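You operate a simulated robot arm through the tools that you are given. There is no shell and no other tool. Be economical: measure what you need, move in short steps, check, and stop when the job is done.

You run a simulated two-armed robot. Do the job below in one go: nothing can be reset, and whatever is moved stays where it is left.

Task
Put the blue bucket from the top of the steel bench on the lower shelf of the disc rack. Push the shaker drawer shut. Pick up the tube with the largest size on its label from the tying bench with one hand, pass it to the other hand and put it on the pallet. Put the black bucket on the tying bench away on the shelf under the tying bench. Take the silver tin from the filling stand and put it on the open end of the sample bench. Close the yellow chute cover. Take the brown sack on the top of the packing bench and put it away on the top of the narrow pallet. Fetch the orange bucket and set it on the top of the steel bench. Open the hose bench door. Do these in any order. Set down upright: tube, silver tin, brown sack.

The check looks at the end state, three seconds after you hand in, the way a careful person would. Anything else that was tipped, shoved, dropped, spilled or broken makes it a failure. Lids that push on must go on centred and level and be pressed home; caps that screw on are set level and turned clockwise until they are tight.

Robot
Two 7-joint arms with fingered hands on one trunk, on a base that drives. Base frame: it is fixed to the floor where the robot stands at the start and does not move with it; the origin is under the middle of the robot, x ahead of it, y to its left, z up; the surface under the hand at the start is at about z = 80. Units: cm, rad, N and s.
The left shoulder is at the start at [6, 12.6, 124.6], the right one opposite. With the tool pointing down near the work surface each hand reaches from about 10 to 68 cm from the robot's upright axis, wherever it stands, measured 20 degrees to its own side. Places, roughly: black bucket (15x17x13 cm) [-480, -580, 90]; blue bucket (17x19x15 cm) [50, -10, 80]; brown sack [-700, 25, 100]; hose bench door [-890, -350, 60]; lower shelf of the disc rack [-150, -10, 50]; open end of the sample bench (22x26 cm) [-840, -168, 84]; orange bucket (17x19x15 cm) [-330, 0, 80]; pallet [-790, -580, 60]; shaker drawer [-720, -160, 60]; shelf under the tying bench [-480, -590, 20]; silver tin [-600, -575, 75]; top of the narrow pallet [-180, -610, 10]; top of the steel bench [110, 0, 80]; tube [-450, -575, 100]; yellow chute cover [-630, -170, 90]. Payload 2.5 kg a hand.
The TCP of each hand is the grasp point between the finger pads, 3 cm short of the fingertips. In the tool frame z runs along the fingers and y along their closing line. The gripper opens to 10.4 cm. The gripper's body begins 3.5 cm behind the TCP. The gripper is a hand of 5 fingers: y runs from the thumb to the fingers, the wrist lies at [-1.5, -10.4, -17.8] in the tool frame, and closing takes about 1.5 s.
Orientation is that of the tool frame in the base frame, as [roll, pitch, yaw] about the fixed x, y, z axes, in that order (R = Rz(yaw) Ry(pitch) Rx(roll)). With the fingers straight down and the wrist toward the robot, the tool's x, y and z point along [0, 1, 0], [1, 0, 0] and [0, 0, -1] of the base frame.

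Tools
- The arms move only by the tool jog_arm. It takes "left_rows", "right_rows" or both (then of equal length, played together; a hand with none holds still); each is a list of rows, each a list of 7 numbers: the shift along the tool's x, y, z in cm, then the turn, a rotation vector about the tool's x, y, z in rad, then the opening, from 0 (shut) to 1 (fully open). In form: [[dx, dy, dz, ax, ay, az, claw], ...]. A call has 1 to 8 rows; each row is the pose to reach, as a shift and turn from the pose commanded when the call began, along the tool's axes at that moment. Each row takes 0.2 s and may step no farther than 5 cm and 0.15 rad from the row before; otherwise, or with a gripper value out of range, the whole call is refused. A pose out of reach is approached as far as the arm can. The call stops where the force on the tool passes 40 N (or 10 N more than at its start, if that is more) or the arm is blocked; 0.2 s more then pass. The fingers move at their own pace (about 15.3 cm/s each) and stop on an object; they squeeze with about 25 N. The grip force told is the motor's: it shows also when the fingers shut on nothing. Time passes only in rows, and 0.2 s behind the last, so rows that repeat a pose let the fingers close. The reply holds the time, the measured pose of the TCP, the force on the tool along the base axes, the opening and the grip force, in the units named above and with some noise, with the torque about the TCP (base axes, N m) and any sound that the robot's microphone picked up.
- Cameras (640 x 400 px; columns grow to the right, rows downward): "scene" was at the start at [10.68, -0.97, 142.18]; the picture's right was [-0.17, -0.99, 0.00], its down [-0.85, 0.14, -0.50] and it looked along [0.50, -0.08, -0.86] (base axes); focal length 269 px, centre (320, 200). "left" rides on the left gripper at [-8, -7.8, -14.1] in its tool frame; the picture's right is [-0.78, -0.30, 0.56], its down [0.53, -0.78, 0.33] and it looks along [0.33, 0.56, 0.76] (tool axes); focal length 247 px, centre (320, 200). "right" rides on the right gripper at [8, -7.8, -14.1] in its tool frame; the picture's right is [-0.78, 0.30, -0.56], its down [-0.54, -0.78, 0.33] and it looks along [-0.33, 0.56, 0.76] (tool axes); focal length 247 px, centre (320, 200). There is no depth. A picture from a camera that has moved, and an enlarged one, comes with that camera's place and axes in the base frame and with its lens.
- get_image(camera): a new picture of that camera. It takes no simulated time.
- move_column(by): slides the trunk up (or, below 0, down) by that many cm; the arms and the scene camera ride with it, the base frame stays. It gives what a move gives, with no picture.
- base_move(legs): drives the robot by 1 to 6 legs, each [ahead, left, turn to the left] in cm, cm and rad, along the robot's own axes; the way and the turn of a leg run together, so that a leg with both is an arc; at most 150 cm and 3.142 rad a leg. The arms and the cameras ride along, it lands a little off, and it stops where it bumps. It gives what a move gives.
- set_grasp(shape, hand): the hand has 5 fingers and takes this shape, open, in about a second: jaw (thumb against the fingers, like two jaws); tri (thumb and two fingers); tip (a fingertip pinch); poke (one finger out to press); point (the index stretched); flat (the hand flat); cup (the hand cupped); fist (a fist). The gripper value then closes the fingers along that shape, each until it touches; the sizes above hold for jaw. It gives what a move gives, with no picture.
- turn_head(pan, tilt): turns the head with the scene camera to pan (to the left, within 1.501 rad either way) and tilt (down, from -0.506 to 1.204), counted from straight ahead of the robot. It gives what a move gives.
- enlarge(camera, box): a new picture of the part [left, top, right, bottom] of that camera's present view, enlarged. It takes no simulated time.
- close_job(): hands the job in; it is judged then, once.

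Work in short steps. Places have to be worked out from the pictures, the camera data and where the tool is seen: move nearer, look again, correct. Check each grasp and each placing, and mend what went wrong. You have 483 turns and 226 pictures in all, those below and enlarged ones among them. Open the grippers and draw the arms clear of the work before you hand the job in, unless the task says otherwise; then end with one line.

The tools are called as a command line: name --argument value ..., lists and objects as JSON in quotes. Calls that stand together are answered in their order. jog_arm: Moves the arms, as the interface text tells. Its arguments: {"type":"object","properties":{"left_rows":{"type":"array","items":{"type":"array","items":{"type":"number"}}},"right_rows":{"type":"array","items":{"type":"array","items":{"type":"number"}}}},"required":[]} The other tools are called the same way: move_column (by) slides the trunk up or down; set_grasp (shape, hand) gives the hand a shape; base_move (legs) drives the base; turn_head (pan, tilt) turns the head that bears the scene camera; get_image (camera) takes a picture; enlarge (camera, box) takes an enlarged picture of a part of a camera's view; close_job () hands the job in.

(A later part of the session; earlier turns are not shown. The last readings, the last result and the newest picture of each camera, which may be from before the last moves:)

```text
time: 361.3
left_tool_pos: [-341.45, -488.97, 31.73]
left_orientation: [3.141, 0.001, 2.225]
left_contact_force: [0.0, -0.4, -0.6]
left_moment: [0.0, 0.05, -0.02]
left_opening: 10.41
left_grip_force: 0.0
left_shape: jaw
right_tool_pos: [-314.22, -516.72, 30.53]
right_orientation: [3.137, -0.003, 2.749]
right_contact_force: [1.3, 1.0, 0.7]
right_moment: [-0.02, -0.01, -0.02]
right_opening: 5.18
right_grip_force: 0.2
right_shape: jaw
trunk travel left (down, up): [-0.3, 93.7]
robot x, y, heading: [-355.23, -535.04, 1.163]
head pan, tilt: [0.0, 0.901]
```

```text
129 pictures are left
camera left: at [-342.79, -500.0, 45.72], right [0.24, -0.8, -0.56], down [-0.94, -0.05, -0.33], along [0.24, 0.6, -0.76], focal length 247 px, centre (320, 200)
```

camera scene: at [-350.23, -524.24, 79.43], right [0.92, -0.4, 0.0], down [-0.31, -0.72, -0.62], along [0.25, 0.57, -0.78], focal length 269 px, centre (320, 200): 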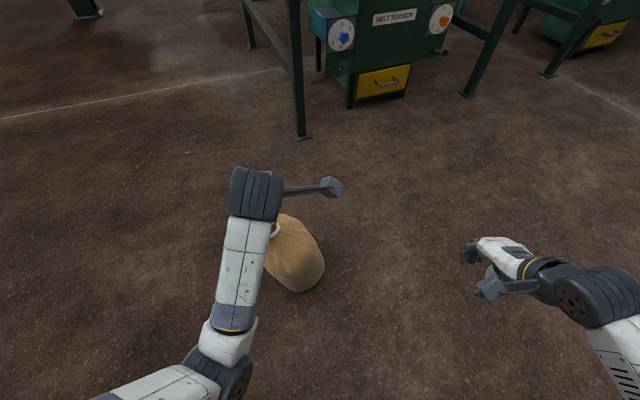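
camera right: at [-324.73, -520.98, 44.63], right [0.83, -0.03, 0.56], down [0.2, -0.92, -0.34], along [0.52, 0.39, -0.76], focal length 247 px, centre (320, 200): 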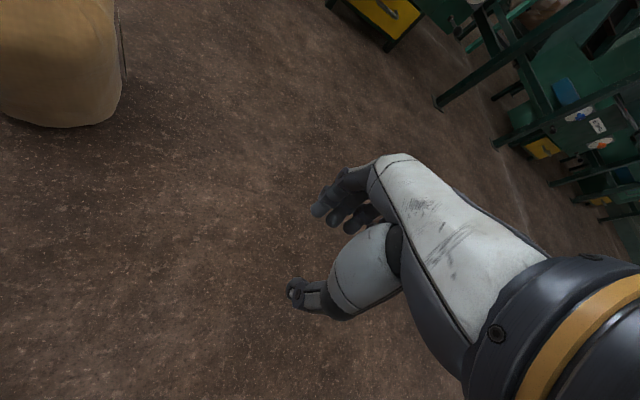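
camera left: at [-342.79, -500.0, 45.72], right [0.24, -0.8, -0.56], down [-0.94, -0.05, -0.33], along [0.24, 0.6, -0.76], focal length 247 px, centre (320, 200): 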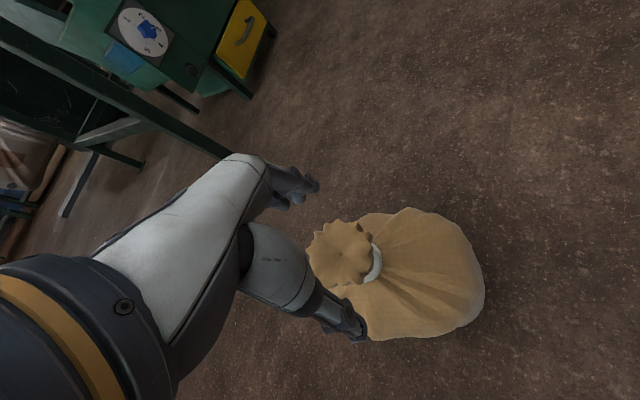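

Centred and tracking well. I descend 9 cm and close.

jog_arm --left_rows '[[0, 0, 4, 0, 0, 0, 1], [0, 0, 8, 0, 0, 0, 1], [0, 0, 9.2, 0, 0, 0, 1], [0, 0, 9.2, 0, 0, 0, 0], [0, 0, 9.2, 0, 0, 0, 0], [0, 0, 9.2, 0, 0, 0, 0], [0, 0, 9.2, 0, 0, 0, 0], [0, 0, 9.2, 0, 0, 0, 0]]'

jog_arm --left_rows '[[0, 0, 0, 0, 0, 0, 0], [0, 0, 0, 0, 0, 0, 0], [0, 0, 0, 0, 0, 0, 0]]'

get_image --camera "left"

```text
time: 363.1
left_tool_pos: [-341.48, -488.89, 22.64]
left_orientation: [3.136, -0.001, 2.224]
left_contact_force: [-1.9, -3.1, 10.4]
left_moment: [-0.04, 0.07, 0.02]
left_opening: 6.83
left_grip_force: 25.0
left_shape: jaw
right_tool_pos: [-314.31, -516.8, 30.54]
right_orientation: [3.136, -0.004, 2.749]
right_contact_force: [-0.4, -0.1, 0.2]
right_moment: [0.0, -0.03, -0.01]
right_opening: 5.17
right_grip_force: 0.0
right_shape: jaw
trunk travel left (down, up): [-0.3, 93.7]
robot x, y, heading: [-355.07, -534.79, 1.166]
head pan, tilt: [0.0, 0.901]
```

```text
time: 363.9
left_tool_pos: [-341.5, -489.0, 22.71]
left_orientation: [3.139, 0.0, 2.225]
left_contact_force: [-2.7, -1.9, 13.3]
left_moment: [0.03, 0.02, -0.02]
left_opening: 6.81
left_grip_force: 24.7
left_shape: jaw
right_tool_pos: [-314.29, -516.92, 30.51]
right_orientation: [3.134, -0.003, 2.749]
right_contact_force: [0.1, 0.4, -0.6]
right_moment: [-0.01, 0.0, 0.03]
right_opening: 5.17
right_grip_force: 0.1
right_shape: jaw
trunk travel left (down, up): [-0.3, 93.7]
robot x, y, heading: [-354.83, -535.34, 1.164]
head pan, tilt: [0.0, 0.901]
```

```text
128 pictures are left
camera left: at [-342.78, -499.99, 36.68], right [0.24, -0.79, -0.56], down [-0.94, -0.05, -0.33], along [0.24, 0.6, -0.76], focal length 247 px, centre (320, 200)
```

left: 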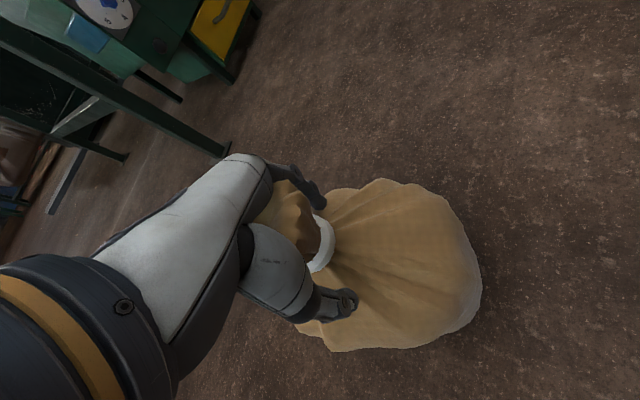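

Too low: the tips press on the shoulders. I open, rise 1.3 cm and close again.

jog_arm --left_rows '[[0, 0, 0, 0, 0, 0, 1], [0, 0, -1.3, 0, 0, 0, 1], [0, 0, -1.3, 0, 0, 0, 0], [0, 0, -1.3, 0, 0, 0, 0], [0, 0, -1.3, 0, 0, 0, 0], [0, 0, -1.3, 0, 0, 0, 0], [0, 0, -1.3, 0, 0, 0, 0], [0, 0, -1.3, 0, 0, 0, 0]]'

get_image --camera "left"

```text
time: 365.7
left_tool_pos: [-341.58, -489.04, 23.8]
left_orientation: [3.141, 0.003, 2.225]
left_contact_force: [-2.0, -1.8, -0.4]
left_moment: [0.0, 0.01, 0.05]
left_opening: 2.9
left_grip_force: 24.4
left_shape: jaw
right_tool_pos: [-314.3, -516.86, 30.44]
right_orientation: [3.136, -0.002, 2.748]
right_contact_force: [0.6, 0.8, -0.5]
right_moment: [0.03, -0.02, -0.01]
right_opening: 5.14
right_grip_force: 0.1
right_shape: jaw
trunk travel left (down, up): [-0.3, 93.7]
robot x, y, heading: [-355.07, -534.92, 1.162]
head pan, tilt: [0.0, 0.901]
```

```text
127 pictures are left
camera left: at [-342.78, -500.04, 37.84], right [0.24, -0.8, -0.56], down [-0.94, -0.05, -0.33], along [0.24, 0.6, -0.76], focal length 247 px, centre (320, 200)
```

left: 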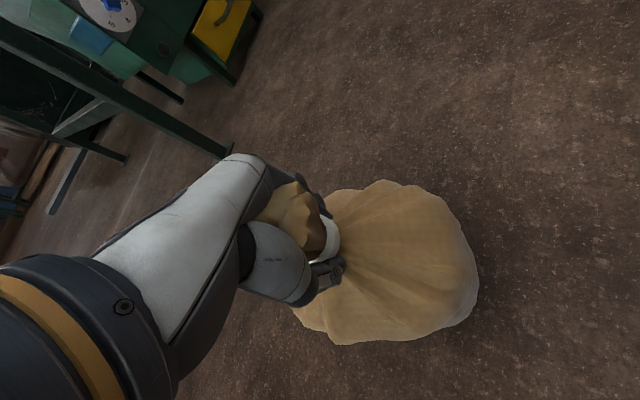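

Now 2.9 cm at the ring. I lift 20 cm by the column and check the hold.

move_column --by 20

turn_head --pan -0.9 --tilt 0.45

get_image --camera "scene"

```text
time: 367.9
left_tool_pos: [-341.54, -489.11, 43.7]
left_orientation: [-3.14, 0.001, 2.225]
left_contact_force: [0.2, 0.4, -13.1]
left_moment: [-0.03, 0.03, -0.01]
left_opening: 2.72
left_grip_force: 25.1
left_shape: jaw
right_tool_pos: [-314.26, -516.91, 50.37]
right_orientation: [3.138, -0.002, 2.75]
right_contact_force: [0.8, -0.4, -0.1]
right_moment: [-0.03, -0.01, 0.03]
right_opening: 5.17
right_grip_force: 0.0
right_shape: jaw
trunk travel left (down, up): [-20.3, 73.7]
robot x, y, heading: [-355.13, -535.2, 1.163]
head pan, tilt: [0.0, 0.901]
```

```text
time: 369.1
left_tool_pos: [-341.49, -488.97, 43.83]
left_orientation: [3.141, 0.002, 2.226]
left_contact_force: [1.0, -0.6, -13.3]
left_moment: [-0.06, 0.01, 0.02]
left_opening: 2.73
left_grip_force: 25.3
left_shape: jaw
right_tool_pos: [-314.29, -516.91, 50.45]
right_orientation: [3.136, -0.003, 2.748]
right_contact_force: [0.1, -0.3, -0.8]
right_moment: [0.0, 0.0, 0.03]
right_opening: 5.15
right_grip_force: 0.2
right_shape: jaw
trunk travel left (down, up): [-20.3, 73.7]
robot x, y, heading: [-355.56, -534.9, 1.16]
head pan, tilt: [-0.901, 0.45]
```

```text
126 pictures are left
camera scene: at [-344.33, -528.7, 103.22], right [0.26, -0.97, 0.0], down [-0.42, -0.11, -0.9], along [0.87, 0.23, -0.44], focal length 269 px, centre (320, 200)
```

scene: 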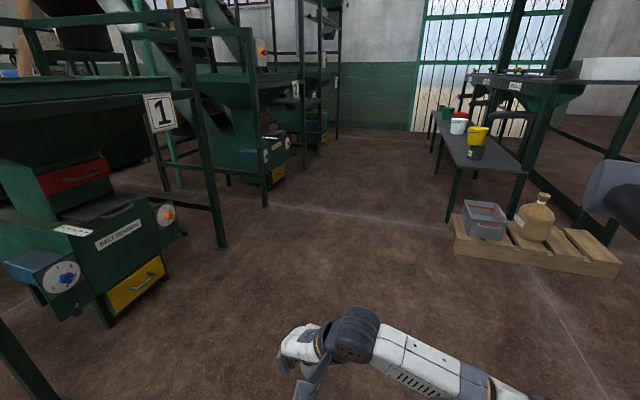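

Held (13 N, 2.7 cm). The free pallet area is its south end around (-177,-643). I turn east, go south 114 cm and east 95 cm, watching the grip.

base_move --legs '[[0, 0, -1.162], [0, -114, 0]]'

base_move --legs '[[95, 0, 0]]'

turn_head --pan 0.1 --tilt 0.8

get_image --camera "scene"

```text
time: 377.7
left_tool_pos: [-307.61, -641.74, 43.76]
left_orientation: [3.141, 0.002, 1.059]
left_contact_force: [0.5, 1.1, -13.5]
left_moment: [-0.01, -0.01, -0.01]
left_opening: 2.71
left_grip_force: 25.2
left_shape: jaw
right_tool_pos: [-322.61, -677.75, 50.42]
right_orientation: [3.136, -0.001, 1.583]
right_contact_force: [0.2, 0.5, -0.2]
right_moment: [0.0, 0.0, -0.02]
right_opening: 5.15
right_grip_force: 0.0
right_shape: jaw
trunk travel left (down, up): [-20.3, 73.7]
robot x, y, heading: [-355.01, -647.24, -0.001]
head pan, tilt: [-0.901, 0.45]
```

```text
time: 382.7
left_tool_pos: [-212.76, -642.05, 43.74]
left_orientation: [-3.14, 0.001, 1.062]
left_contact_force: [-0.6, 1.2, -13.4]
left_moment: [0.0, -0.01, 0.02]
left_opening: 2.71
left_grip_force: 25.4
left_shape: jaw
right_tool_pos: [-227.47, -677.98, 50.34]
right_orientation: [3.137, -0.001, 1.586]
right_contact_force: [-0.2, 0.5, 0.2]
right_moment: [0.01, -0.01, 0.02]
right_opening: 5.19
right_grip_force: 0.1
right_shape: jaw
trunk travel left (down, up): [-20.3, 73.7]
robot x, y, heading: [-260.23, -648.11, -0.001]
head pan, tilt: [-0.901, 0.45]
```

```text
time: 384.0
left_tool_pos: [-212.8, -641.96, 43.73]
left_orientation: [-3.137, 0.003, 1.061]
left_contact_force: [0.4, -0.7, -13.8]
left_moment: [0.0, 0.02, -0.02]
left_opening: 2.71
left_grip_force: 25.2
left_shape: jaw
right_tool_pos: [-227.51, -677.96, 50.4]
right_orientation: [3.136, -0.002, 1.584]
right_contact_force: [-0.2, 0.0, 0.1]
right_moment: [-0.02, -0.01, -0.01]
right_opening: 5.19
right_grip_force: 0.2
right_shape: jaw
trunk travel left (down, up): [-20.3, 73.7]
robot x, y, heading: [-260.27, -647.4, -0.005]
head pan, tilt: [0.099, 0.799]
```

```text
125 pictures are left
camera scene: at [-248.04, -646.87, 100.17], right [0.1, -1.0, 0.0], down [-0.71, -0.07, -0.7], along [0.69, 0.07, -0.72], focal length 269 px, centre (320, 200)
```

scene: 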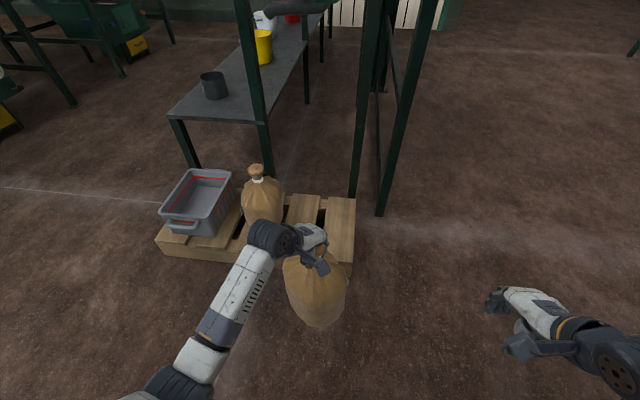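

Grip is stable. Pallet free area: x -193..-159, y -654..-623. I move ahead 37 and left 3 cm to centre the sack at (-176,-639).

base_move --legs '[[0, 3, 0], [37, 0, 0]]'

get_image --camera "scene"

get_image --camera "left"

```text
time: 386.8
left_tool_pos: [-175.46, -638.81, 43.77]
left_orientation: [-3.138, 0.003, 1.064]
left_contact_force: [0.2, -0.3, -13.4]
left_moment: [-0.05, 0.0, 0.01]
left_opening: 2.74
left_grip_force: 25.5
left_shape: jaw
right_tool_pos: [-190.23, -674.9, 50.41]
right_orientation: [3.135, -0.001, 1.587]
right_contact_force: [0.6, 0.3, 0.9]
right_moment: [0.03, 0.0, -0.04]
right_opening: 5.16
right_grip_force: 0.1
right_shape: jaw
trunk travel left (down, up): [-20.3, 73.7]
robot x, y, heading: [-222.66, -644.77, 0.004]
head pan, tilt: [0.099, 0.799]
```

```text
124 pictures are left
camera scene: at [-210.84, -643.86, 100.17], right [0.1, -0.99, 0.0], down [-0.71, -0.07, -0.7], along [0.69, 0.07, -0.72], focal length 269 px, centre (320, 200)
```

scene: 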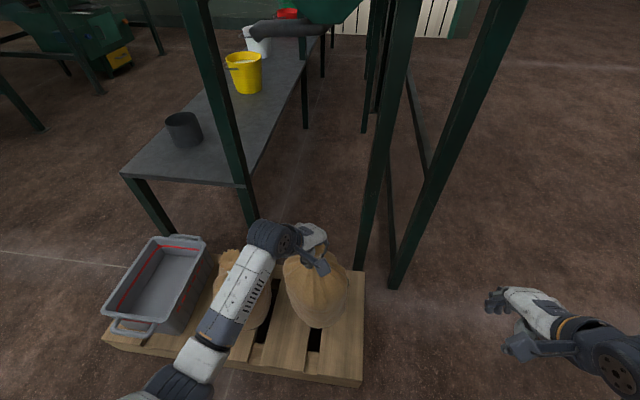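

```text
123 pictures are left
camera left: at [-186.18, -641.99, 57.77], right [-0.64, -0.53, -0.55], down [-0.42, 0.84, -0.33], along [0.65, 0.02, -0.76], focal length 247 px, centre (320, 200)
```

left: 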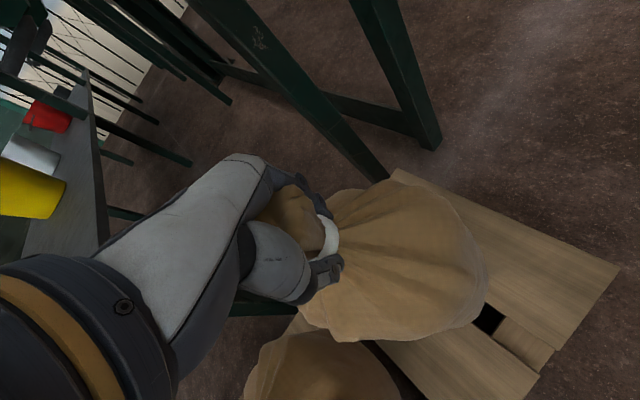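

Placement looks good; I shift it 2 cm to the right, away from the small sack, and lower.

jog_arm --left_rows '[[-0.9, 0.5, 0, 0, 0, 0, 0], [-1.75, 0.97, 0, 0, 0, 0, 0]]'

move_column --by -7.5

move_column --by -1.2

move_column --by -0.7

```text
time: 387.4
left_tool_pos: [-175.63, -640.73, 43.68]
left_orientation: [-3.136, 0.002, 1.065]
left_contact_force: [0.0, -0.4, -13.7]
left_moment: [-0.05, 0.01, 0.0]
left_opening: 2.74
left_grip_force: 25.0
left_shape: jaw
right_tool_pos: [-190.21, -674.75, 50.53]
right_orientation: [3.138, -0.002, 1.589]
right_contact_force: [0.0, -0.1, 0.4]
right_moment: [-0.02, 0.03, -0.01]
right_opening: 5.14
right_grip_force: 0.1
right_shape: jaw
trunk travel left (down, up): [-20.3, 73.7]
robot x, y, heading: [-223.07, -644.68, 0.003]
head pan, tilt: [0.099, 0.799]
```

```text
time: 388.5
left_tool_pos: [-175.57, -640.84, 36.11]
left_orientation: [-3.137, 0.001, 1.065]
left_contact_force: [-0.4, -0.1, -14.4]
left_moment: [0.04, 0.0, 0.0]
left_opening: 2.71
left_grip_force: 24.6
left_shape: jaw
right_tool_pos: [-190.16, -674.82, 42.9]
right_orientation: [3.136, -0.003, 1.59]
right_contact_force: [0.4, -0.2, 0.0]
right_moment: [-0.02, -0.01, 0.0]
right_opening: 5.19
right_grip_force: 0.1
right_shape: jaw
trunk travel left (down, up): [-12.8, 81.2]
robot x, y, heading: [-223.29, -644.87, 0.009]
head pan, tilt: [0.099, 0.799]
```

```text
time: 389.1
left_tool_pos: [-175.44, -641.0, 35.46]
left_orientation: [3.136, 0.003, 1.062]
left_contact_force: [-8.3, -2.8, 12.0]
left_moment: [-0.09, 0.13, -0.06]
left_opening: 2.86
left_grip_force: 24.9
left_shape: jaw
right_tool_pos: [-190.27, -674.85, 41.85]
right_orientation: [3.134, -0.002, 1.589]
right_contact_force: [0.1, 0.9, 0.1]
right_moment: [-0.01, 0.01, 0.01]
right_opening: 5.18
right_grip_force: 0.1
right_shape: jaw
trunk travel left (down, up): [-11.6, 82.4]
robot x, y, heading: [-222.99, -644.7, -0.001]
head pan, tilt: [0.099, 0.799]
```

```text
time: 389.6
left_tool_pos: [-175.41, -641.29, 35.4]
left_orientation: [3.121, 0.009, 1.057]
left_contact_force: [-9.8, -1.9, 14.8]
left_moment: [-0.04, 0.25, -0.08]
left_opening: 3.07
left_grip_force: 25.0
left_shape: jaw
right_tool_pos: [-190.3, -674.95, 41.16]
right_orientation: [3.135, -0.002, 1.588]
right_contact_force: [-0.8, 0.1, -0.4]
right_moment: [0.03, 0.01, 0.02]
right_opening: 5.18
right_grip_force: 0.1
right_shape: jaw
trunk travel left (down, up): [-11.1, 82.9]
robot x, y, heading: [-223.34, -645.01, 0.005]
head pan, tilt: [0.099, 0.799]
stopped: the force on the tool passed its limit at 43 N (the readings are from after the stop); the commanded pose is now the measured one
```

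It rests on the pallet. I ease up 0.6 and look before releasing.

move_column --by 0.6

get_image --camera "left"

get_image --camera "scene"

```text
time: 390.1
left_tool_pos: [-175.42, -641.15, 35.47]
left_orientation: [3.131, 0.005, 1.061]
left_contact_force: [-3.0, -2.5, -2.1]
left_moment: [-0.02, 0.05, -0.03]
left_opening: 2.91
left_grip_force: 24.4
left_shape: jaw
right_tool_pos: [-190.31, -674.76, 41.74]
right_orientation: [3.138, -0.001, 1.589]
right_contact_force: [0.1, -0.2, -0.9]
right_moment: [0.0, -0.01, 0.03]
right_opening: 5.17
right_grip_force: 0.0
right_shape: jaw
trunk travel left (down, up): [-11.7, 82.3]
robot x, y, heading: [-222.85, -644.87, 0.003]
head pan, tilt: [0.099, 0.799]
```

```text
122 pictures are left
camera left: at [-186.23, -644.16, 49.49], right [-0.63, -0.54, -0.56], down [-0.42, 0.84, -0.34], along [0.65, 0.01, -0.76], focal length 247 px, centre (320, 200)
```

left: 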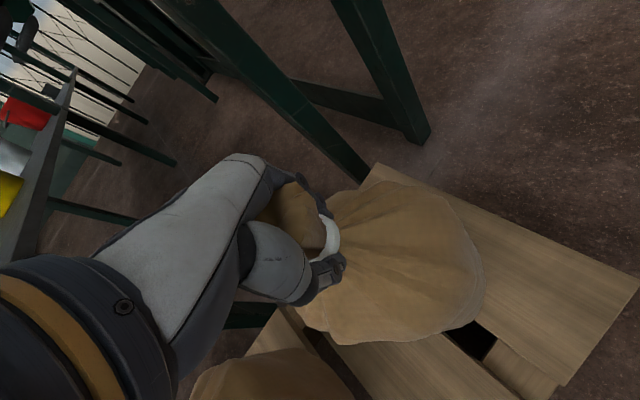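

```text
121 pictures are left
camera scene: at [-210.91, -643.87, 91.49], right [0.1, -0.99, 0.0], down [-0.71, -0.07, -0.7], along [0.69, 0.07, -0.72], focal length 269 px, centre (320, 200)
```

scene: 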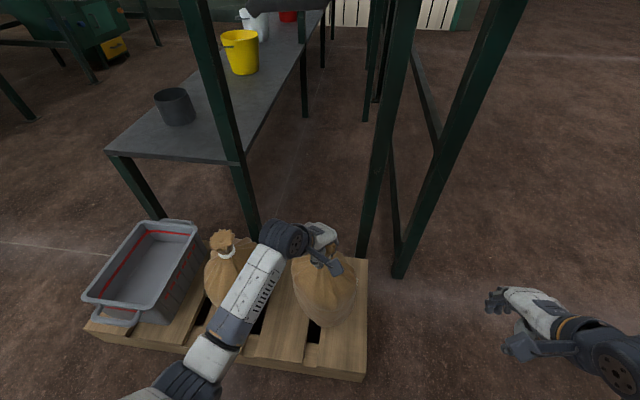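

The sack stands on the pallet with margin. I open and raise straight up.

jog_arm --left_rows '[[0, 0, 0, 0, 0, 0, 0.5], [0, 0, 0, 0, 0, 0, 1], [0, 0, 0, 0, 0, 0, 1], [0, 0, 0, 0, 0, 0, 1]]'

move_column --by 15

base_move --legs '[[-45, 0, 0]]'

get_image --camera "scene"

```text
time: 391.1
left_tool_pos: [-175.38, -641.13, 35.67]
left_orientation: [3.128, 0.005, 1.061]
left_contact_force: [-0.4, -0.3, 0.4]
left_moment: [0.0, -0.01, 0.03]
left_opening: 10.36
left_grip_force: 0.0
left_shape: jaw
right_tool_pos: [-190.19, -675.0, 41.74]
right_orientation: [3.134, -0.001, 1.587]
right_contact_force: [-0.8, -0.3, 0.1]
right_moment: [0.0, 0.02, 0.01]
right_opening: 5.16
right_grip_force: 0.1
right_shape: jaw
trunk travel left (down, up): [-11.7, 82.3]
robot x, y, heading: [-223.15, -644.68, 0.002]
head pan, tilt: [0.099, 0.799]
```

```text
time: 392.9
left_tool_pos: [-175.52, -641.09, 50.69]
left_orientation: [3.128, 0.005, 1.062]
left_contact_force: [0.1, 0.3, 0.8]
left_moment: [-0.02, -0.02, 0.01]
left_opening: 10.36
left_grip_force: 0.0
left_shape: jaw
right_tool_pos: [-190.3, -674.76, 56.82]
right_orientation: [3.134, -0.002, 1.588]
right_contact_force: [-0.2, 0.1, -0.2]
right_moment: [0.01, -0.02, -0.02]
right_opening: 5.18
right_grip_force: 0.1
right_shape: jaw
trunk travel left (down, up): [-26.7, 67.3]
robot x, y, heading: [-223.1, -644.81, 0.003]
head pan, tilt: [0.099, 0.799]
```

```text
time: 395.6
left_tool_pos: [-220.6, -641.22, 50.61]
left_orientation: [3.128, 0.006, 1.057]
left_contact_force: [0.5, -0.6, -0.8]
left_moment: [0.0, 0.03, -0.01]
left_opening: 10.38
left_grip_force: 0.0
left_shape: jaw
right_tool_pos: [-235.5, -674.99, 56.94]
right_orientation: [3.136, -0.002, 1.586]
right_contact_force: [-0.5, 0.1, 0.2]
right_moment: [0.0, 0.0, 0.0]
right_opening: 5.17
right_grip_force: 0.1
right_shape: jaw
trunk travel left (down, up): [-26.7, 67.3]
robot x, y, heading: [-268.45, -644.61, 0.002]
head pan, tilt: [0.099, 0.799]
```

```text
120 pictures are left
camera scene: at [-256.14, -643.89, 106.51], right [0.1, -1.0, 0.0], down [-0.71, -0.07, -0.7], along [0.69, 0.07, -0.72], focal length 269 px, centre (320, 200)
```

scene: 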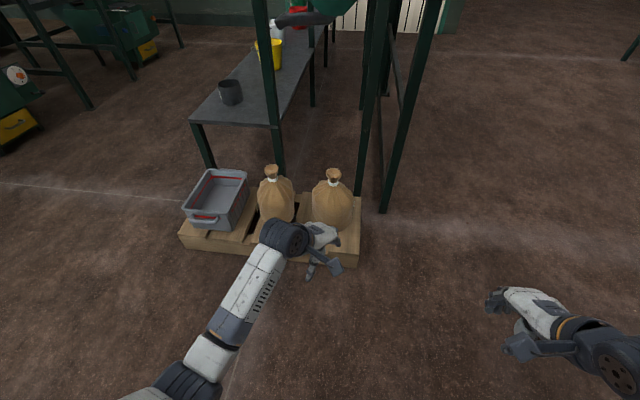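

The sack stands upright on the pallet. I raise the column and drive to the tying bench.

move_column --by 37

base_move --legs '[[0, 150, 0], [-140, 0, 0], [-70, 0, 0], [0, 0, -1.57]]'

turn_head --pan 0 --tilt 0.5

get_image --camera "scene"

```text
time: 399.2
left_tool_pos: [-220.57, -641.33, 87.7]
left_orientation: [3.127, 0.005, 1.058]
left_contact_force: [0.3, 0.2, -1.1]
left_moment: [0.0, 0.02, -0.02]
left_opening: 10.34
left_grip_force: 0.1
left_shape: jaw
right_tool_pos: [-235.68, -674.93, 93.78]
right_orientation: [3.136, -0.002, 1.588]
right_contact_force: [-0.5, -0.1, 0.2]
right_moment: [0.0, 0.01, 0.0]
right_opening: 5.21
right_grip_force: 0.1
right_shape: jaw
trunk travel left (down, up): [-63.7, 30.3]
robot x, y, heading: [-268.59, -644.53, 0.001]
head pan, tilt: [0.099, 0.799]
```

```text
time: 420.4
left_tool_pos: [-472.5, -543.99, 87.67]
left_orientation: [3.128, 0.005, -0.5]
left_contact_force: [0.0, 0.4, -0.5]
left_moment: [-0.04, -0.02, -0.02]
left_opening: 10.36
left_grip_force: 0.0
left_shape: jaw
right_tool_pos: [-506.32, -529.32, 93.87]
right_orientation: [3.136, -0.002, 0.026]
right_contact_force: [-0.5, 0.8, -0.2]
right_moment: [0.04, 0.0, -0.02]
right_opening: 5.16
right_grip_force: 0.1
right_shape: jaw
trunk travel left (down, up): [-63.7, 30.3]
robot x, y, heading: [-476.61, -496.35, -1.558]
head pan, tilt: [0.099, 0.799]
```

```text
time: 421.2
left_tool_pos: [-472.5, -543.98, 87.62]
left_orientation: [3.128, 0.007, -0.501]
left_contact_force: [-0.5, -0.4, 0.4]
left_moment: [0.0, 0.01, 0.0]
left_opening: 10.37
left_grip_force: 0.1
left_shape: jaw
right_tool_pos: [-506.36, -529.37, 93.81]
right_orientation: [3.136, 0.0, 0.027]
right_contact_force: [-0.3, 0.2, -0.8]
right_moment: [0.0, -0.03, 0.05]
right_opening: 5.16
right_grip_force: 0.0
right_shape: jaw
trunk travel left (down, up): [-63.7, 30.3]
robot x, y, heading: [-476.68, -496.15, -1.561]
head pan, tilt: [0.0, 0.499]
```

```text
119 pictures are left
camera scene: at [-476.4, -509.28, 146.1], right [-1.0, -0.01, 0.0], down [0.0, 0.48, -0.88], along [0.01, -0.88, -0.48], focal length 269 px, centre (320, 200)
```

scene: 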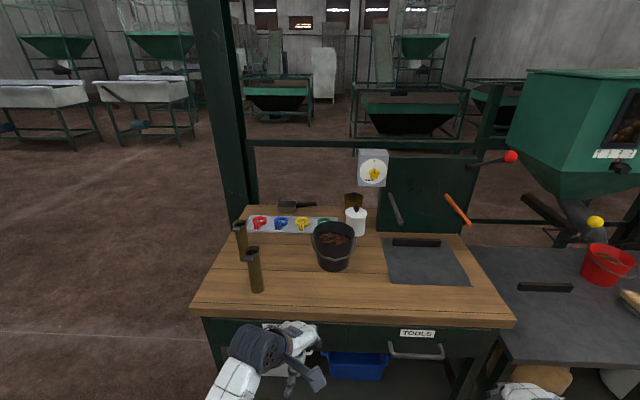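

I see the black bucket (with contents) and brown tubes. I zoom in on the bench, after backing off slightly.

base_move --legs '[[-8, 0, 0]]'

enlarge --camera "scene" --box '[210, 170, 390, 310]'

get_image --camera "left"

```text
time: 422.2
left_tool_pos: [-472.52, -535.81, 87.69]
left_orientation: [3.128, 0.005, -0.499]
left_contact_force: [-0.5, 0.3, 0.2]
left_moment: [-0.01, 0.01, -0.04]
left_opening: 10.35
left_grip_force: 0.1
left_shape: jaw
right_tool_pos: [-506.33, -521.16, 93.87]
right_orientation: [3.134, -0.001, 0.027]
right_contact_force: [-0.3, 0.4, -0.2]
right_moment: [0.0, 0.0, -0.02]
right_opening: 5.17
right_grip_force: 0.1
right_shape: jaw
trunk travel left (down, up): [-63.7, 30.3]
robot x, y, heading: [-476.66, -488.24, -1.558]
head pan, tilt: [0.0, 0.499]
```

```text
2.86 times, centred on (300, 240) of scene
camera zoom: at [-476.48, -501.12, 146.12], right [-1.0, -0.01, 0.0], down [-0.01, 0.48, -0.88], along [0.01, -0.88, -0.48], focal length 769 px, centre (377, 86)
```

zoom: 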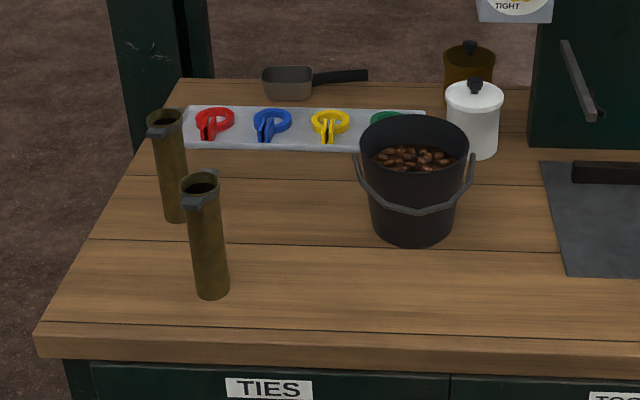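

```text
117 pictures are left
camera left: at [-475.76, -524.99, 101.65], right [-0.55, 0.63, -0.56], down [0.84, 0.42, -0.35], along [0.02, -0.66, -0.75], focal length 247 px, centre (320, 200)
```

left: 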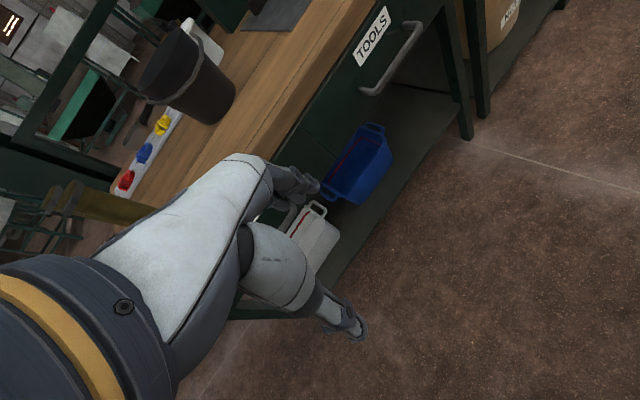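

I enlarge on the two tubes to find their labels.

enlarge --camera "scene" --box '[235, 200, 295, 290]'

```text
4.44 times, centred on (265, 245) of scene
camera zoom: at [-476.48, -501.12, 146.12], right [-1.0, -0.01, 0.0], down [-0.01, 0.48, -0.88], along [0.01, -0.88, -0.48], focal length 1197 px, centre (564, 0)
```

zoom: 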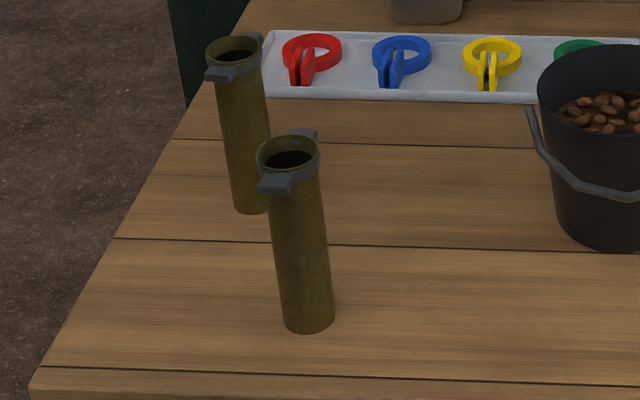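

No labels on this side. I drive around to the bench's east end to see the tubes from there.

base_move --legs '[[0, 112, 0], [75, 0, 0], [0, 0, -1.57]]'

get_image --camera "scene"

```text
time: 435.6
left_tool_pos: [-409.28, -567.01, 87.6]
left_orientation: [3.128, 0.006, -2.067]
left_contact_force: [0.1, 0.0, -0.5]
left_moment: [-0.04, 0.0, -0.02]
left_opening: 10.37
left_grip_force: 0.0
left_shape: jaw
right_tool_pos: [-394.81, -533.08, 93.85]
right_orientation: [3.136, 0.0, -1.538]
right_contact_force: [-0.2, -0.1, -0.3]
right_moment: [0.01, 0.0, -0.02]
right_opening: 5.14
right_grip_force: 0.0
right_shape: jaw
trunk travel left (down, up): [-63.7, 30.3]
robot x, y, heading: [-361.84, -562.54, -3.124]
head pan, tilt: [0.0, 0.499]
```

```text
115 pictures are left
camera scene: at [-374.65, -562.77, 146.11], right [-0.02, 1.0, 0.0], down [0.48, 0.01, -0.88], along [-0.88, -0.01, -0.48], focal length 269 px, centre (320, 200)
```

scene: 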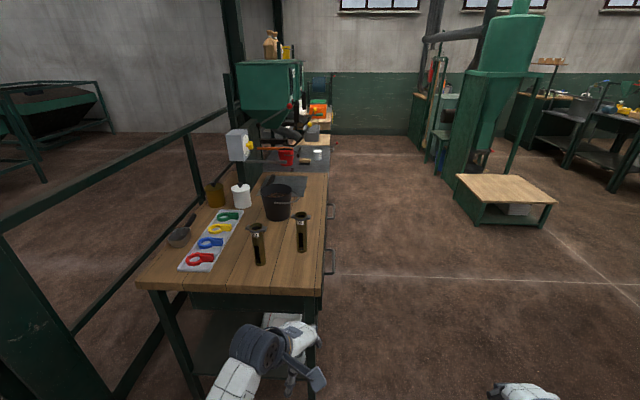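

Labels are visible from this side. I zoom.

enlarge --camera "scene" --box '[240, 200, 320, 275]'

```text
5.33 times, centred on (280, 238) of scene
camera zoom: at [-374.65, -562.77, 146.11], right [-0.02, 1.0, 0.0], down [0.48, 0.01, -0.88], along [-0.88, -0.01, -0.48], focal length 1436 px, centre (533, 0)
```

zoom: 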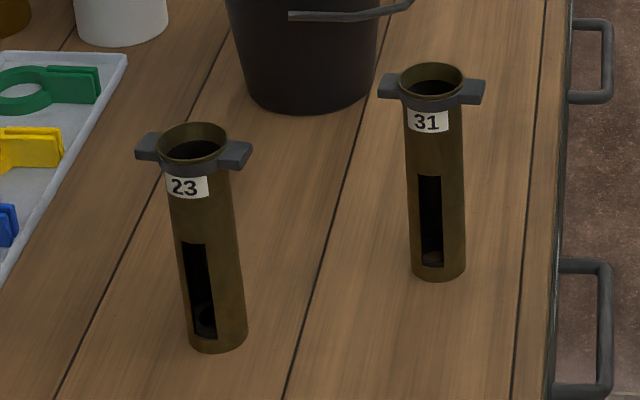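

Tube "31" is the largest; its base is at about (-456,-570), bench z≈80, its lugs lie along y. I'll pick it with the right hand from this side. I raise both hands (left retracted), then approach.

jog_arm --left_rows '[[-0.25, -3.3, -2.5, 0, 0, 0, 1], [-0.5, -6.6, -5, 0, 0, 0, 1], [-0.75, -9.8, -7.5, 0, 0, 0, 1], [-1, -13, -10, 0, 0, 0, 1], [-1.25, -16.3, -12.5, 0, 0, 0, 1], [-1.5, -19.6, -15, 0, 0, 0, 1]]' --right_rows '[[0, 0, -3, 0, 0, 0, 1], [0, 0, -6, 0, 0, 0, 1], [0, 0, -9, 0, 0, 0, 1], [0, 0, -12, 0, 0, 0, 1], [0, 0, -15, 0, 0, 0, 1], [0, 0, -15, 0, 0, 0, 1]]'

base_move --legs '[[0, 15, -0.017], [43, 0, 0]]'

get_image --camera "right"

get_image --camera "scene"

```text
time: 437.0
left_tool_pos: [-395.44, -575.4, 101.39]
left_orientation: [3.127, 0.007, -2.065]
left_contact_force: [0.4, 0.5, 0.1]
left_moment: [0.01, -0.01, 0.01]
left_opening: 10.37
left_grip_force: 0.0
left_shape: jaw
left hand out of reach, approached as far as the arm can: row 5, 6
right_tool_pos: [-394.71, -533.05, 108.73]
right_orientation: [3.136, -0.002, -1.537]
right_contact_force: [0.3, -0.5, -0.1]
right_moment: [-0.01, 0.02, 0.0]
right_opening: 10.39
right_grip_force: 0.0
right_shape: jaw
trunk travel left (down, up): [-63.7, 30.3]
robot x, y, heading: [-361.21, -562.95, -3.129]
head pan, tilt: [0.0, 0.499]
```

```text
time: 440.6
left_tool_pos: [-438.61, -589.8, 101.38]
left_orientation: [3.127, 0.008, -2.083]
left_contact_force: [-0.1, -0.7, 0.2]
left_moment: [0.02, -0.02, 0.01]
left_opening: 10.39
left_grip_force: 0.0
left_shape: jaw
right_tool_pos: [-437.12, -547.64, 108.84]
right_orientation: [3.137, -0.003, -1.553]
right_contact_force: [-0.7, 0.2, 0.0]
right_moment: [-0.02, 0.0, 0.02]
right_opening: 10.39
right_grip_force: 0.0
right_shape: jaw
trunk travel left (down, up): [-63.7, 30.3]
robot x, y, heading: [-404.6, -577.68, -3.143]
head pan, tilt: [0.0, 0.499]
```

```text
113 pictures are left
camera right: at [-429.25, -555.31, 122.93], right [-0.31, 0.77, 0.56], down [0.77, 0.55, -0.34], along [-0.57, 0.32, -0.76], focal length 247 px, centre (320, 200)
```

right: 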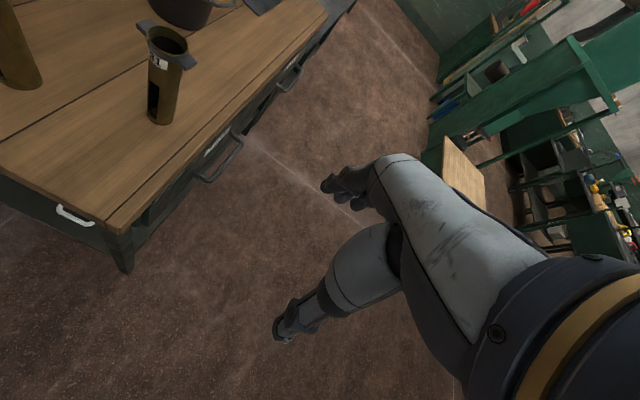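

```text
112 pictures are left
camera scene: at [-417.53, -577.54, 146.1], right [0.0, 1.0, 0.0], down [0.48, 0.0, -0.88], along [-0.88, 0.0, -0.48], focal length 269 px, centre (320, 200)
```

scene: 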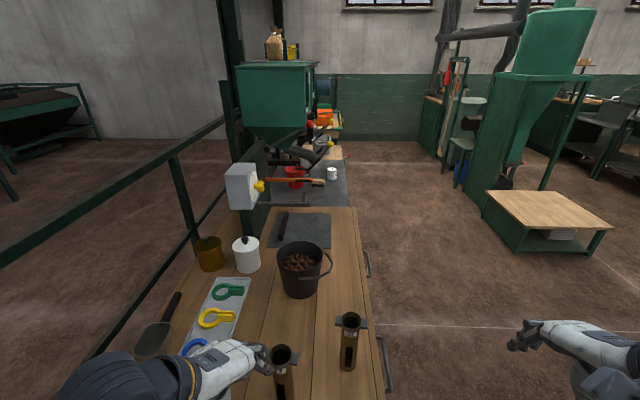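

Tube 31's axis is at (-456.6,-571.1), top z≈95. I move the right hand above it.

jog_arm --right_rows '[[3.3, 2.8, 0, 0, 0, 0, 1], [6.6, 5.7, 0, 0, 0, 0, 1], [9.9, 8.5, 0, 0, 0, 0, 1], [13.2, 11.4, 0, 0, 0, 0, 1], [16.5, 14.2, 0, 0, 0, 0, 1], [19.8, 17, 0, 0, 0, 0, 1], [23.1, 19.9, 0, 0, 0, 0, 1]]'

get_image --camera "right"

```text
time: 442.2
left_tool_pos: [-438.67, -589.88, 101.32]
left_orientation: [3.127, 0.006, -2.082]
left_contact_force: [0.9, 0.5, 0.7]
left_moment: [-0.01, -0.04, -0.01]
left_opening: 10.37
left_grip_force: 0.0
left_shape: jaw
right_tool_pos: [-456.71, -571.09, 108.79]
right_orientation: [3.136, 0.0, -1.553]
right_contact_force: [-1.2, 1.8, 0.0]
right_moment: [0.0, 0.0, -0.01]
right_opening: 10.39
right_grip_force: 0.1
right_shape: jaw
trunk travel left (down, up): [-63.7, 30.3]
robot x, y, heading: [-404.5, -577.72, -3.136]
head pan, tilt: [0.0, 0.499]
```

```text
111 pictures are left
camera right: at [-448.75, -578.77, 122.95], right [-0.31, 0.77, 0.56], down [0.77, 0.55, -0.34], along [-0.57, 0.32, -0.76], focal length 247 px, centre (320, 200)
```

right: 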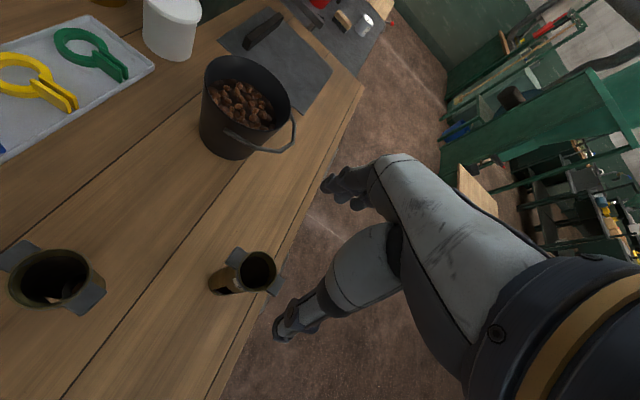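

Centred. I descend 17 cm and close.

jog_arm --right_rows '[[0.1, 0, 4.5, 0, 0, 0, 1], [0.1, 0, 9, 0, 0, 0, 1], [0.1, 0, 13, 0, 0, 0, 1], [0.1, 0, 16.8, 0, 0, 0, 1]]'

jog_arm --right_rows '[[0, 0, 0, 0, 0, 0, 0.5], [0, 0, 0, 0, 0, 0, 0], [0, 0, 0, 0, 0, 0, 0], [0, 0, 0, 0, 0, 0, 0], [0, 0, 0, 0, 0, 0, 0], [0, 0, 0, 0, 0, 0, 0]]'

get_image --camera "right"

```text
time: 443.2
left_tool_pos: [-438.64, -589.71, 101.27]
left_orientation: [3.127, 0.008, -2.083]
left_contact_force: [0.0, -0.8, -0.1]
left_moment: [0.03, -0.03, 0.0]
left_opening: 10.4
left_grip_force: 0.0
left_shape: jaw
right_tool_pos: [-456.79, -571.13, 92.0]
right_orientation: [3.135, 0.0, -1.553]
right_contact_force: [-1.1, 0.9, 0.1]
right_moment: [-0.03, -0.01, 0.0]
right_opening: 10.39
right_grip_force: 0.0
right_shape: jaw
trunk travel left (down, up): [-63.7, 30.3]
robot x, y, heading: [-404.56, -577.77, -3.14]
head pan, tilt: [0.0, 0.499]
```

```text
time: 444.6
left_tool_pos: [-438.61, -589.72, 101.34]
left_orientation: [3.128, 0.007, -2.083]
left_contact_force: [0.9, 0.2, 0.4]
left_moment: [-0.01, -0.02, -0.01]
left_opening: 10.37
left_grip_force: 0.0
left_shape: jaw
right_tool_pos: [-456.78, -571.07, 92.04]
right_orientation: [3.136, -0.001, -1.552]
right_contact_force: [-0.2, 1.0, -0.4]
right_moment: [0.01, 0.0, -0.01]
right_opening: 3.12
right_grip_force: 25.0
right_shape: jaw
trunk travel left (down, up): [-63.7, 30.3]
robot x, y, heading: [-404.84, -577.96, -3.144]
head pan, tilt: [0.0, 0.499]
```

```text
110 pictures are left
camera right: at [-448.8, -578.83, 106.27], right [-0.31, 0.77, 0.56], down [0.77, 0.55, -0.34], along [-0.57, 0.32, -0.76], focal length 247 px, centre (320, 200)
```

right: 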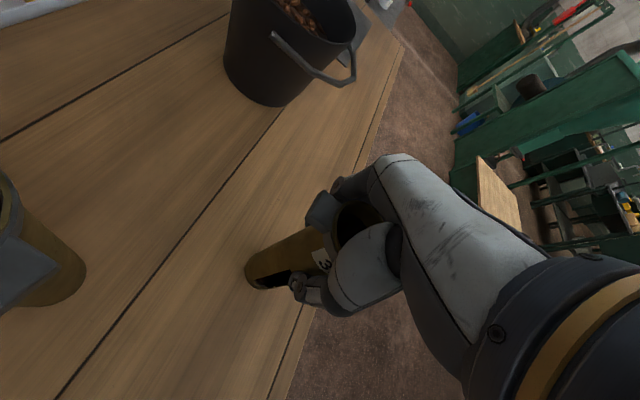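

Gripped (3.1 cm). I lift 16 cm and back away from the bench for the handover.

jog_arm --right_rows '[[0, 0, -2, 0, 0, 0, 0], [0, 0, -6, 0, 0, 0, 0], [0, 0, -10, 0, 0, 0, 0], [0, 0, -14, 0, 0, 0, 0], [0, 0, -16, 0, 0, 0, 0]]'

base_move --legs '[[-42, 0, 0]]'

turn_head --pan 0 --tilt 0.85

get_image --camera "scene"

```text
time: 445.8
left_tool_pos: [-438.62, -589.81, 101.25]
left_orientation: [3.127, 0.006, -2.083]
left_contact_force: [0.4, -0.6, 0.2]
left_moment: [0.03, -0.02, -0.01]
left_opening: 10.36
left_grip_force: 0.1
left_shape: jaw
right_tool_pos: [-456.42, -570.95, 108.19]
right_orientation: [3.134, -0.002, -1.554]
right_contact_force: [0.0, -0.5, -2.6]
right_moment: [0.05, 0.04, 0.02]
right_opening: 3.08
right_grip_force: 24.7
right_shape: jaw
trunk travel left (down, up): [-63.7, 30.3]
robot x, y, heading: [-404.32, -577.86, -3.143]
head pan, tilt: [0.0, 0.499]
```

```text
time: 448.4
left_tool_pos: [-396.15, -589.74, 101.31]
left_orientation: [3.128, 0.007, -2.087]
left_contact_force: [-0.8, 0.0, -0.6]
left_moment: [0.02, 0.02, 0.0]
left_opening: 10.39
left_grip_force: 0.0
left_shape: jaw
right_tool_pos: [-413.84, -570.79, 108.04]
right_orientation: [3.136, -0.001, -1.561]
right_contact_force: [0.1, -0.9, -2.0]
right_moment: [0.0, 0.0, -0.01]
right_opening: 3.09
right_grip_force: 25.3
right_shape: jaw
trunk travel left (down, up): [-63.7, 30.3]
robot x, y, heading: [-361.93, -577.93, 3.139]
head pan, tilt: [0.0, 0.499]
```

```text
time: 449.2
left_tool_pos: [-396.24, -589.68, 101.29]
left_orientation: [3.127, 0.006, -2.088]
left_contact_force: [1.3, 0.2, 0.5]
left_moment: [-0.01, -0.03, 0.0]
left_opening: 10.41
left_grip_force: 0.0
left_shape: jaw
right_tool_pos: [-413.99, -570.86, 108.07]
right_orientation: [3.136, -0.004, -1.559]
right_contact_force: [-0.5, 0.4, -2.4]
right_moment: [0.03, 0.01, 0.01]
right_opening: 3.07
right_grip_force: 25.2
right_shape: jaw
trunk travel left (down, up): [-63.7, 30.3]
robot x, y, heading: [-361.83, -577.77, 3.133]
head pan, tilt: [0.0, 0.85]
```

```text
109 pictures are left
camera scene: at [-373.78, -577.59, 143.11], right [0.01, 1.0, 0.0], down [0.75, 0.0, -0.66], along [-0.66, 0.0, -0.75], focal length 269 px, centre (320, 200)
```

scene: 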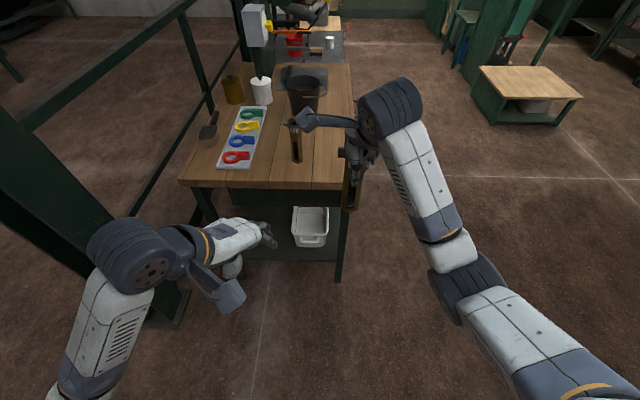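

Tube held. I move sideways away from the post, then prepare the left hand: rotate and tilt it so its fingers point to the right.

base_move --legs '[[0, -60, 0]]'

jog_arm --left_rows '[[3.8, -0.4, 0, 0, 0, -0.135, 1], [7.6, -0.8, 0, 0, 0, -0.27, 1], [11.4, -1.2, 0, 0, 0, -0.405, 1], [15.1, -1.7, 0, 0, 0, -0.54, 1]]' --right_rows '[[0, -2, 4, 0, 0, 0, 0], [0, -4, 8, 0, 0, 0, 0], [0, -6, 12, 0, 0, 0, 0], [0, -7, 15, 0, 0, 0, 0]]'

jog_arm --left_rows '[[0, 0, 0, 0, -0.14, 0, 1], [0, 0, 0, 0, -0.28, 0, 1], [0, 0, 0, 0, -0.42, 0, 1], [0, 0, 0, 0, -0.56, 0, 1], [0, 0, 0, 0, -0.7, 0, 1], [0, 0, 0, 0, -0.84, 0, 1], [0, 0, 0, 0, -0.98, 0, 1], [0, 0, 0, 0, -1.12, 0, 1]]'

get_image --camera "left"

```text
time: 452.6
left_tool_pos: [-395.98, -530.16, 101.43]
left_orientation: [3.127, 0.006, -2.083]
left_contact_force: [-0.9, -0.5, 0.0]
left_moment: [-0.01, -0.01, 0.03]
left_opening: 10.36
left_grip_force: 0.1
left_shape: jaw
right_tool_pos: [-413.86, -511.3, 108.05]
right_orientation: [3.136, -0.001, -1.555]
right_contact_force: [1.1, 0.5, -2.1]
right_moment: [-0.01, 0.02, 0.0]
right_opening: 3.14
right_grip_force: 25.2
right_shape: jaw
trunk travel left (down, up): [-63.7, 30.3]
robot x, y, heading: [-361.85, -517.92, 3.14]
head pan, tilt: [0.0, 0.85]
```

```text
time: 453.6
left_tool_pos: [-401.83, -544.15, 101.27]
left_orientation: [3.133, 0.012, -1.54]
left_contact_force: [0.8, 0.2, 0.3]
left_moment: [-0.02, 0.02, 0.02]
left_opening: 10.41
left_grip_force: 0.0
left_shape: jaw
right_tool_pos: [-406.94, -511.21, 93.0]
right_orientation: [3.133, -0.002, -1.554]
right_contact_force: [0.1, 0.9, -2.2]
right_moment: [0.02, 0.0, 0.0]
right_opening: 3.09
right_grip_force: 24.7
right_shape: jaw
trunk travel left (down, up): [-63.7, 30.3]
robot x, y, heading: [-361.52, -517.86, 3.137]
head pan, tilt: [0.0, 0.85]
```

```text
time: 455.4
left_tool_pos: [-401.86, -543.99, 101.26]
left_orientation: [3.121, 1.135, -1.562]
left_contact_force: [-0.6, 0.8, -0.5]
left_moment: [0.02, -0.01, 0.02]
left_opening: 10.41
left_grip_force: 0.1
left_shape: jaw
right_tool_pos: [-406.99, -511.31, 93.24]
right_orientation: [3.135, -0.002, -1.554]
right_contact_force: [0.0, 0.6, -3.1]
right_moment: [0.02, -0.02, -0.01]
right_opening: 3.09
right_grip_force: 24.5
right_shape: jaw
trunk travel left (down, up): [-63.7, 30.3]
robot x, y, heading: [-361.82, -518.38, 3.138]
head pan, tilt: [0.0, 0.85]
```

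```text
108 pictures are left
camera left: at [-393.76, -553.24, 114.27], right [0.28, 0.84, 0.47], down [0.77, 0.1, -0.63], along [-0.58, 0.53, -0.62], focal length 247 px, centre (320, 200)
```

left: 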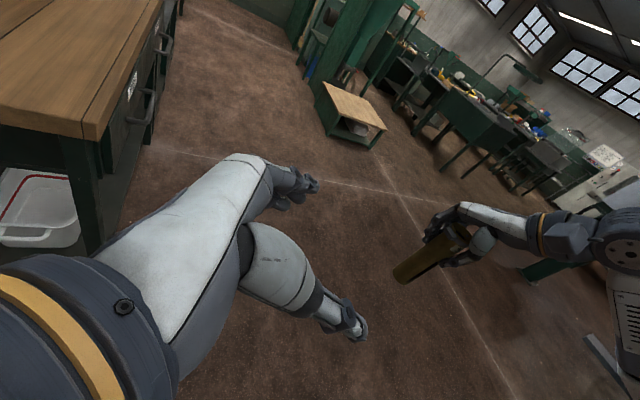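

The left hand is oriented well; the tube is on its finger line. I advance to 12 cm short and check.

jog_arm --left_rows '[[0.2, 1, 4.5, 0, 0, 0, 1], [0.3, 2, 9, 0, 0, 0, 1], [0.5, 3, 13.5, 0, 0, 0, 1], [0.7, 4, 18, 0, 0, 0, 1], [0.9, 4.8, 22.5, 0, 0, 0, 1], [0.9, 4.8, 24, 0, 0, 0, 1]]'

get_image --camera "left"

get_image --camera "scene"

```text
time: 456.8
left_tool_pos: [-407.32, -522.84, 90.28]
left_orientation: [3.122, 1.132, -1.56]
left_contact_force: [-0.8, -0.4, 1.0]
left_moment: [-0.02, -0.01, 0.03]
left_opening: 10.39
left_grip_force: 0.0
left_shape: jaw
right_tool_pos: [-406.8, -511.21, 93.07]
right_orientation: [3.137, -0.002, -1.556]
right_contact_force: [1.1, -0.3, -2.0]
right_moment: [0.0, 0.01, 0.0]
right_opening: 3.11
right_grip_force: 24.9
right_shape: jaw
trunk travel left (down, up): [-63.7, 30.3]
robot x, y, heading: [-361.82, -518.03, 3.143]
head pan, tilt: [0.0, 0.85]
```

```text
107 pictures are left
camera left: at [-399.19, -532.02, 103.37], right [0.28, 0.84, 0.46], down [0.77, 0.1, -0.63], along [-0.58, 0.53, -0.62], focal length 247 px, centre (320, 200)
```

left: 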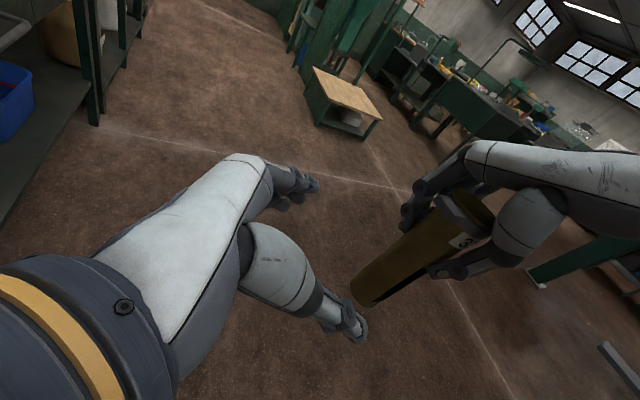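

```text
106 pictures are left
camera scene: at [-373.56, -517.86, 143.11], right [0.0, 1.0, 0.0], down [0.75, 0.0, -0.66], along [-0.66, 0.0, -0.75], focal length 269 px, centre (320, 200)
```

scene: 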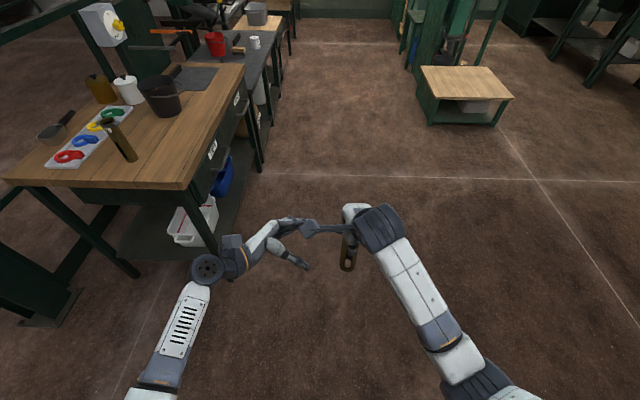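

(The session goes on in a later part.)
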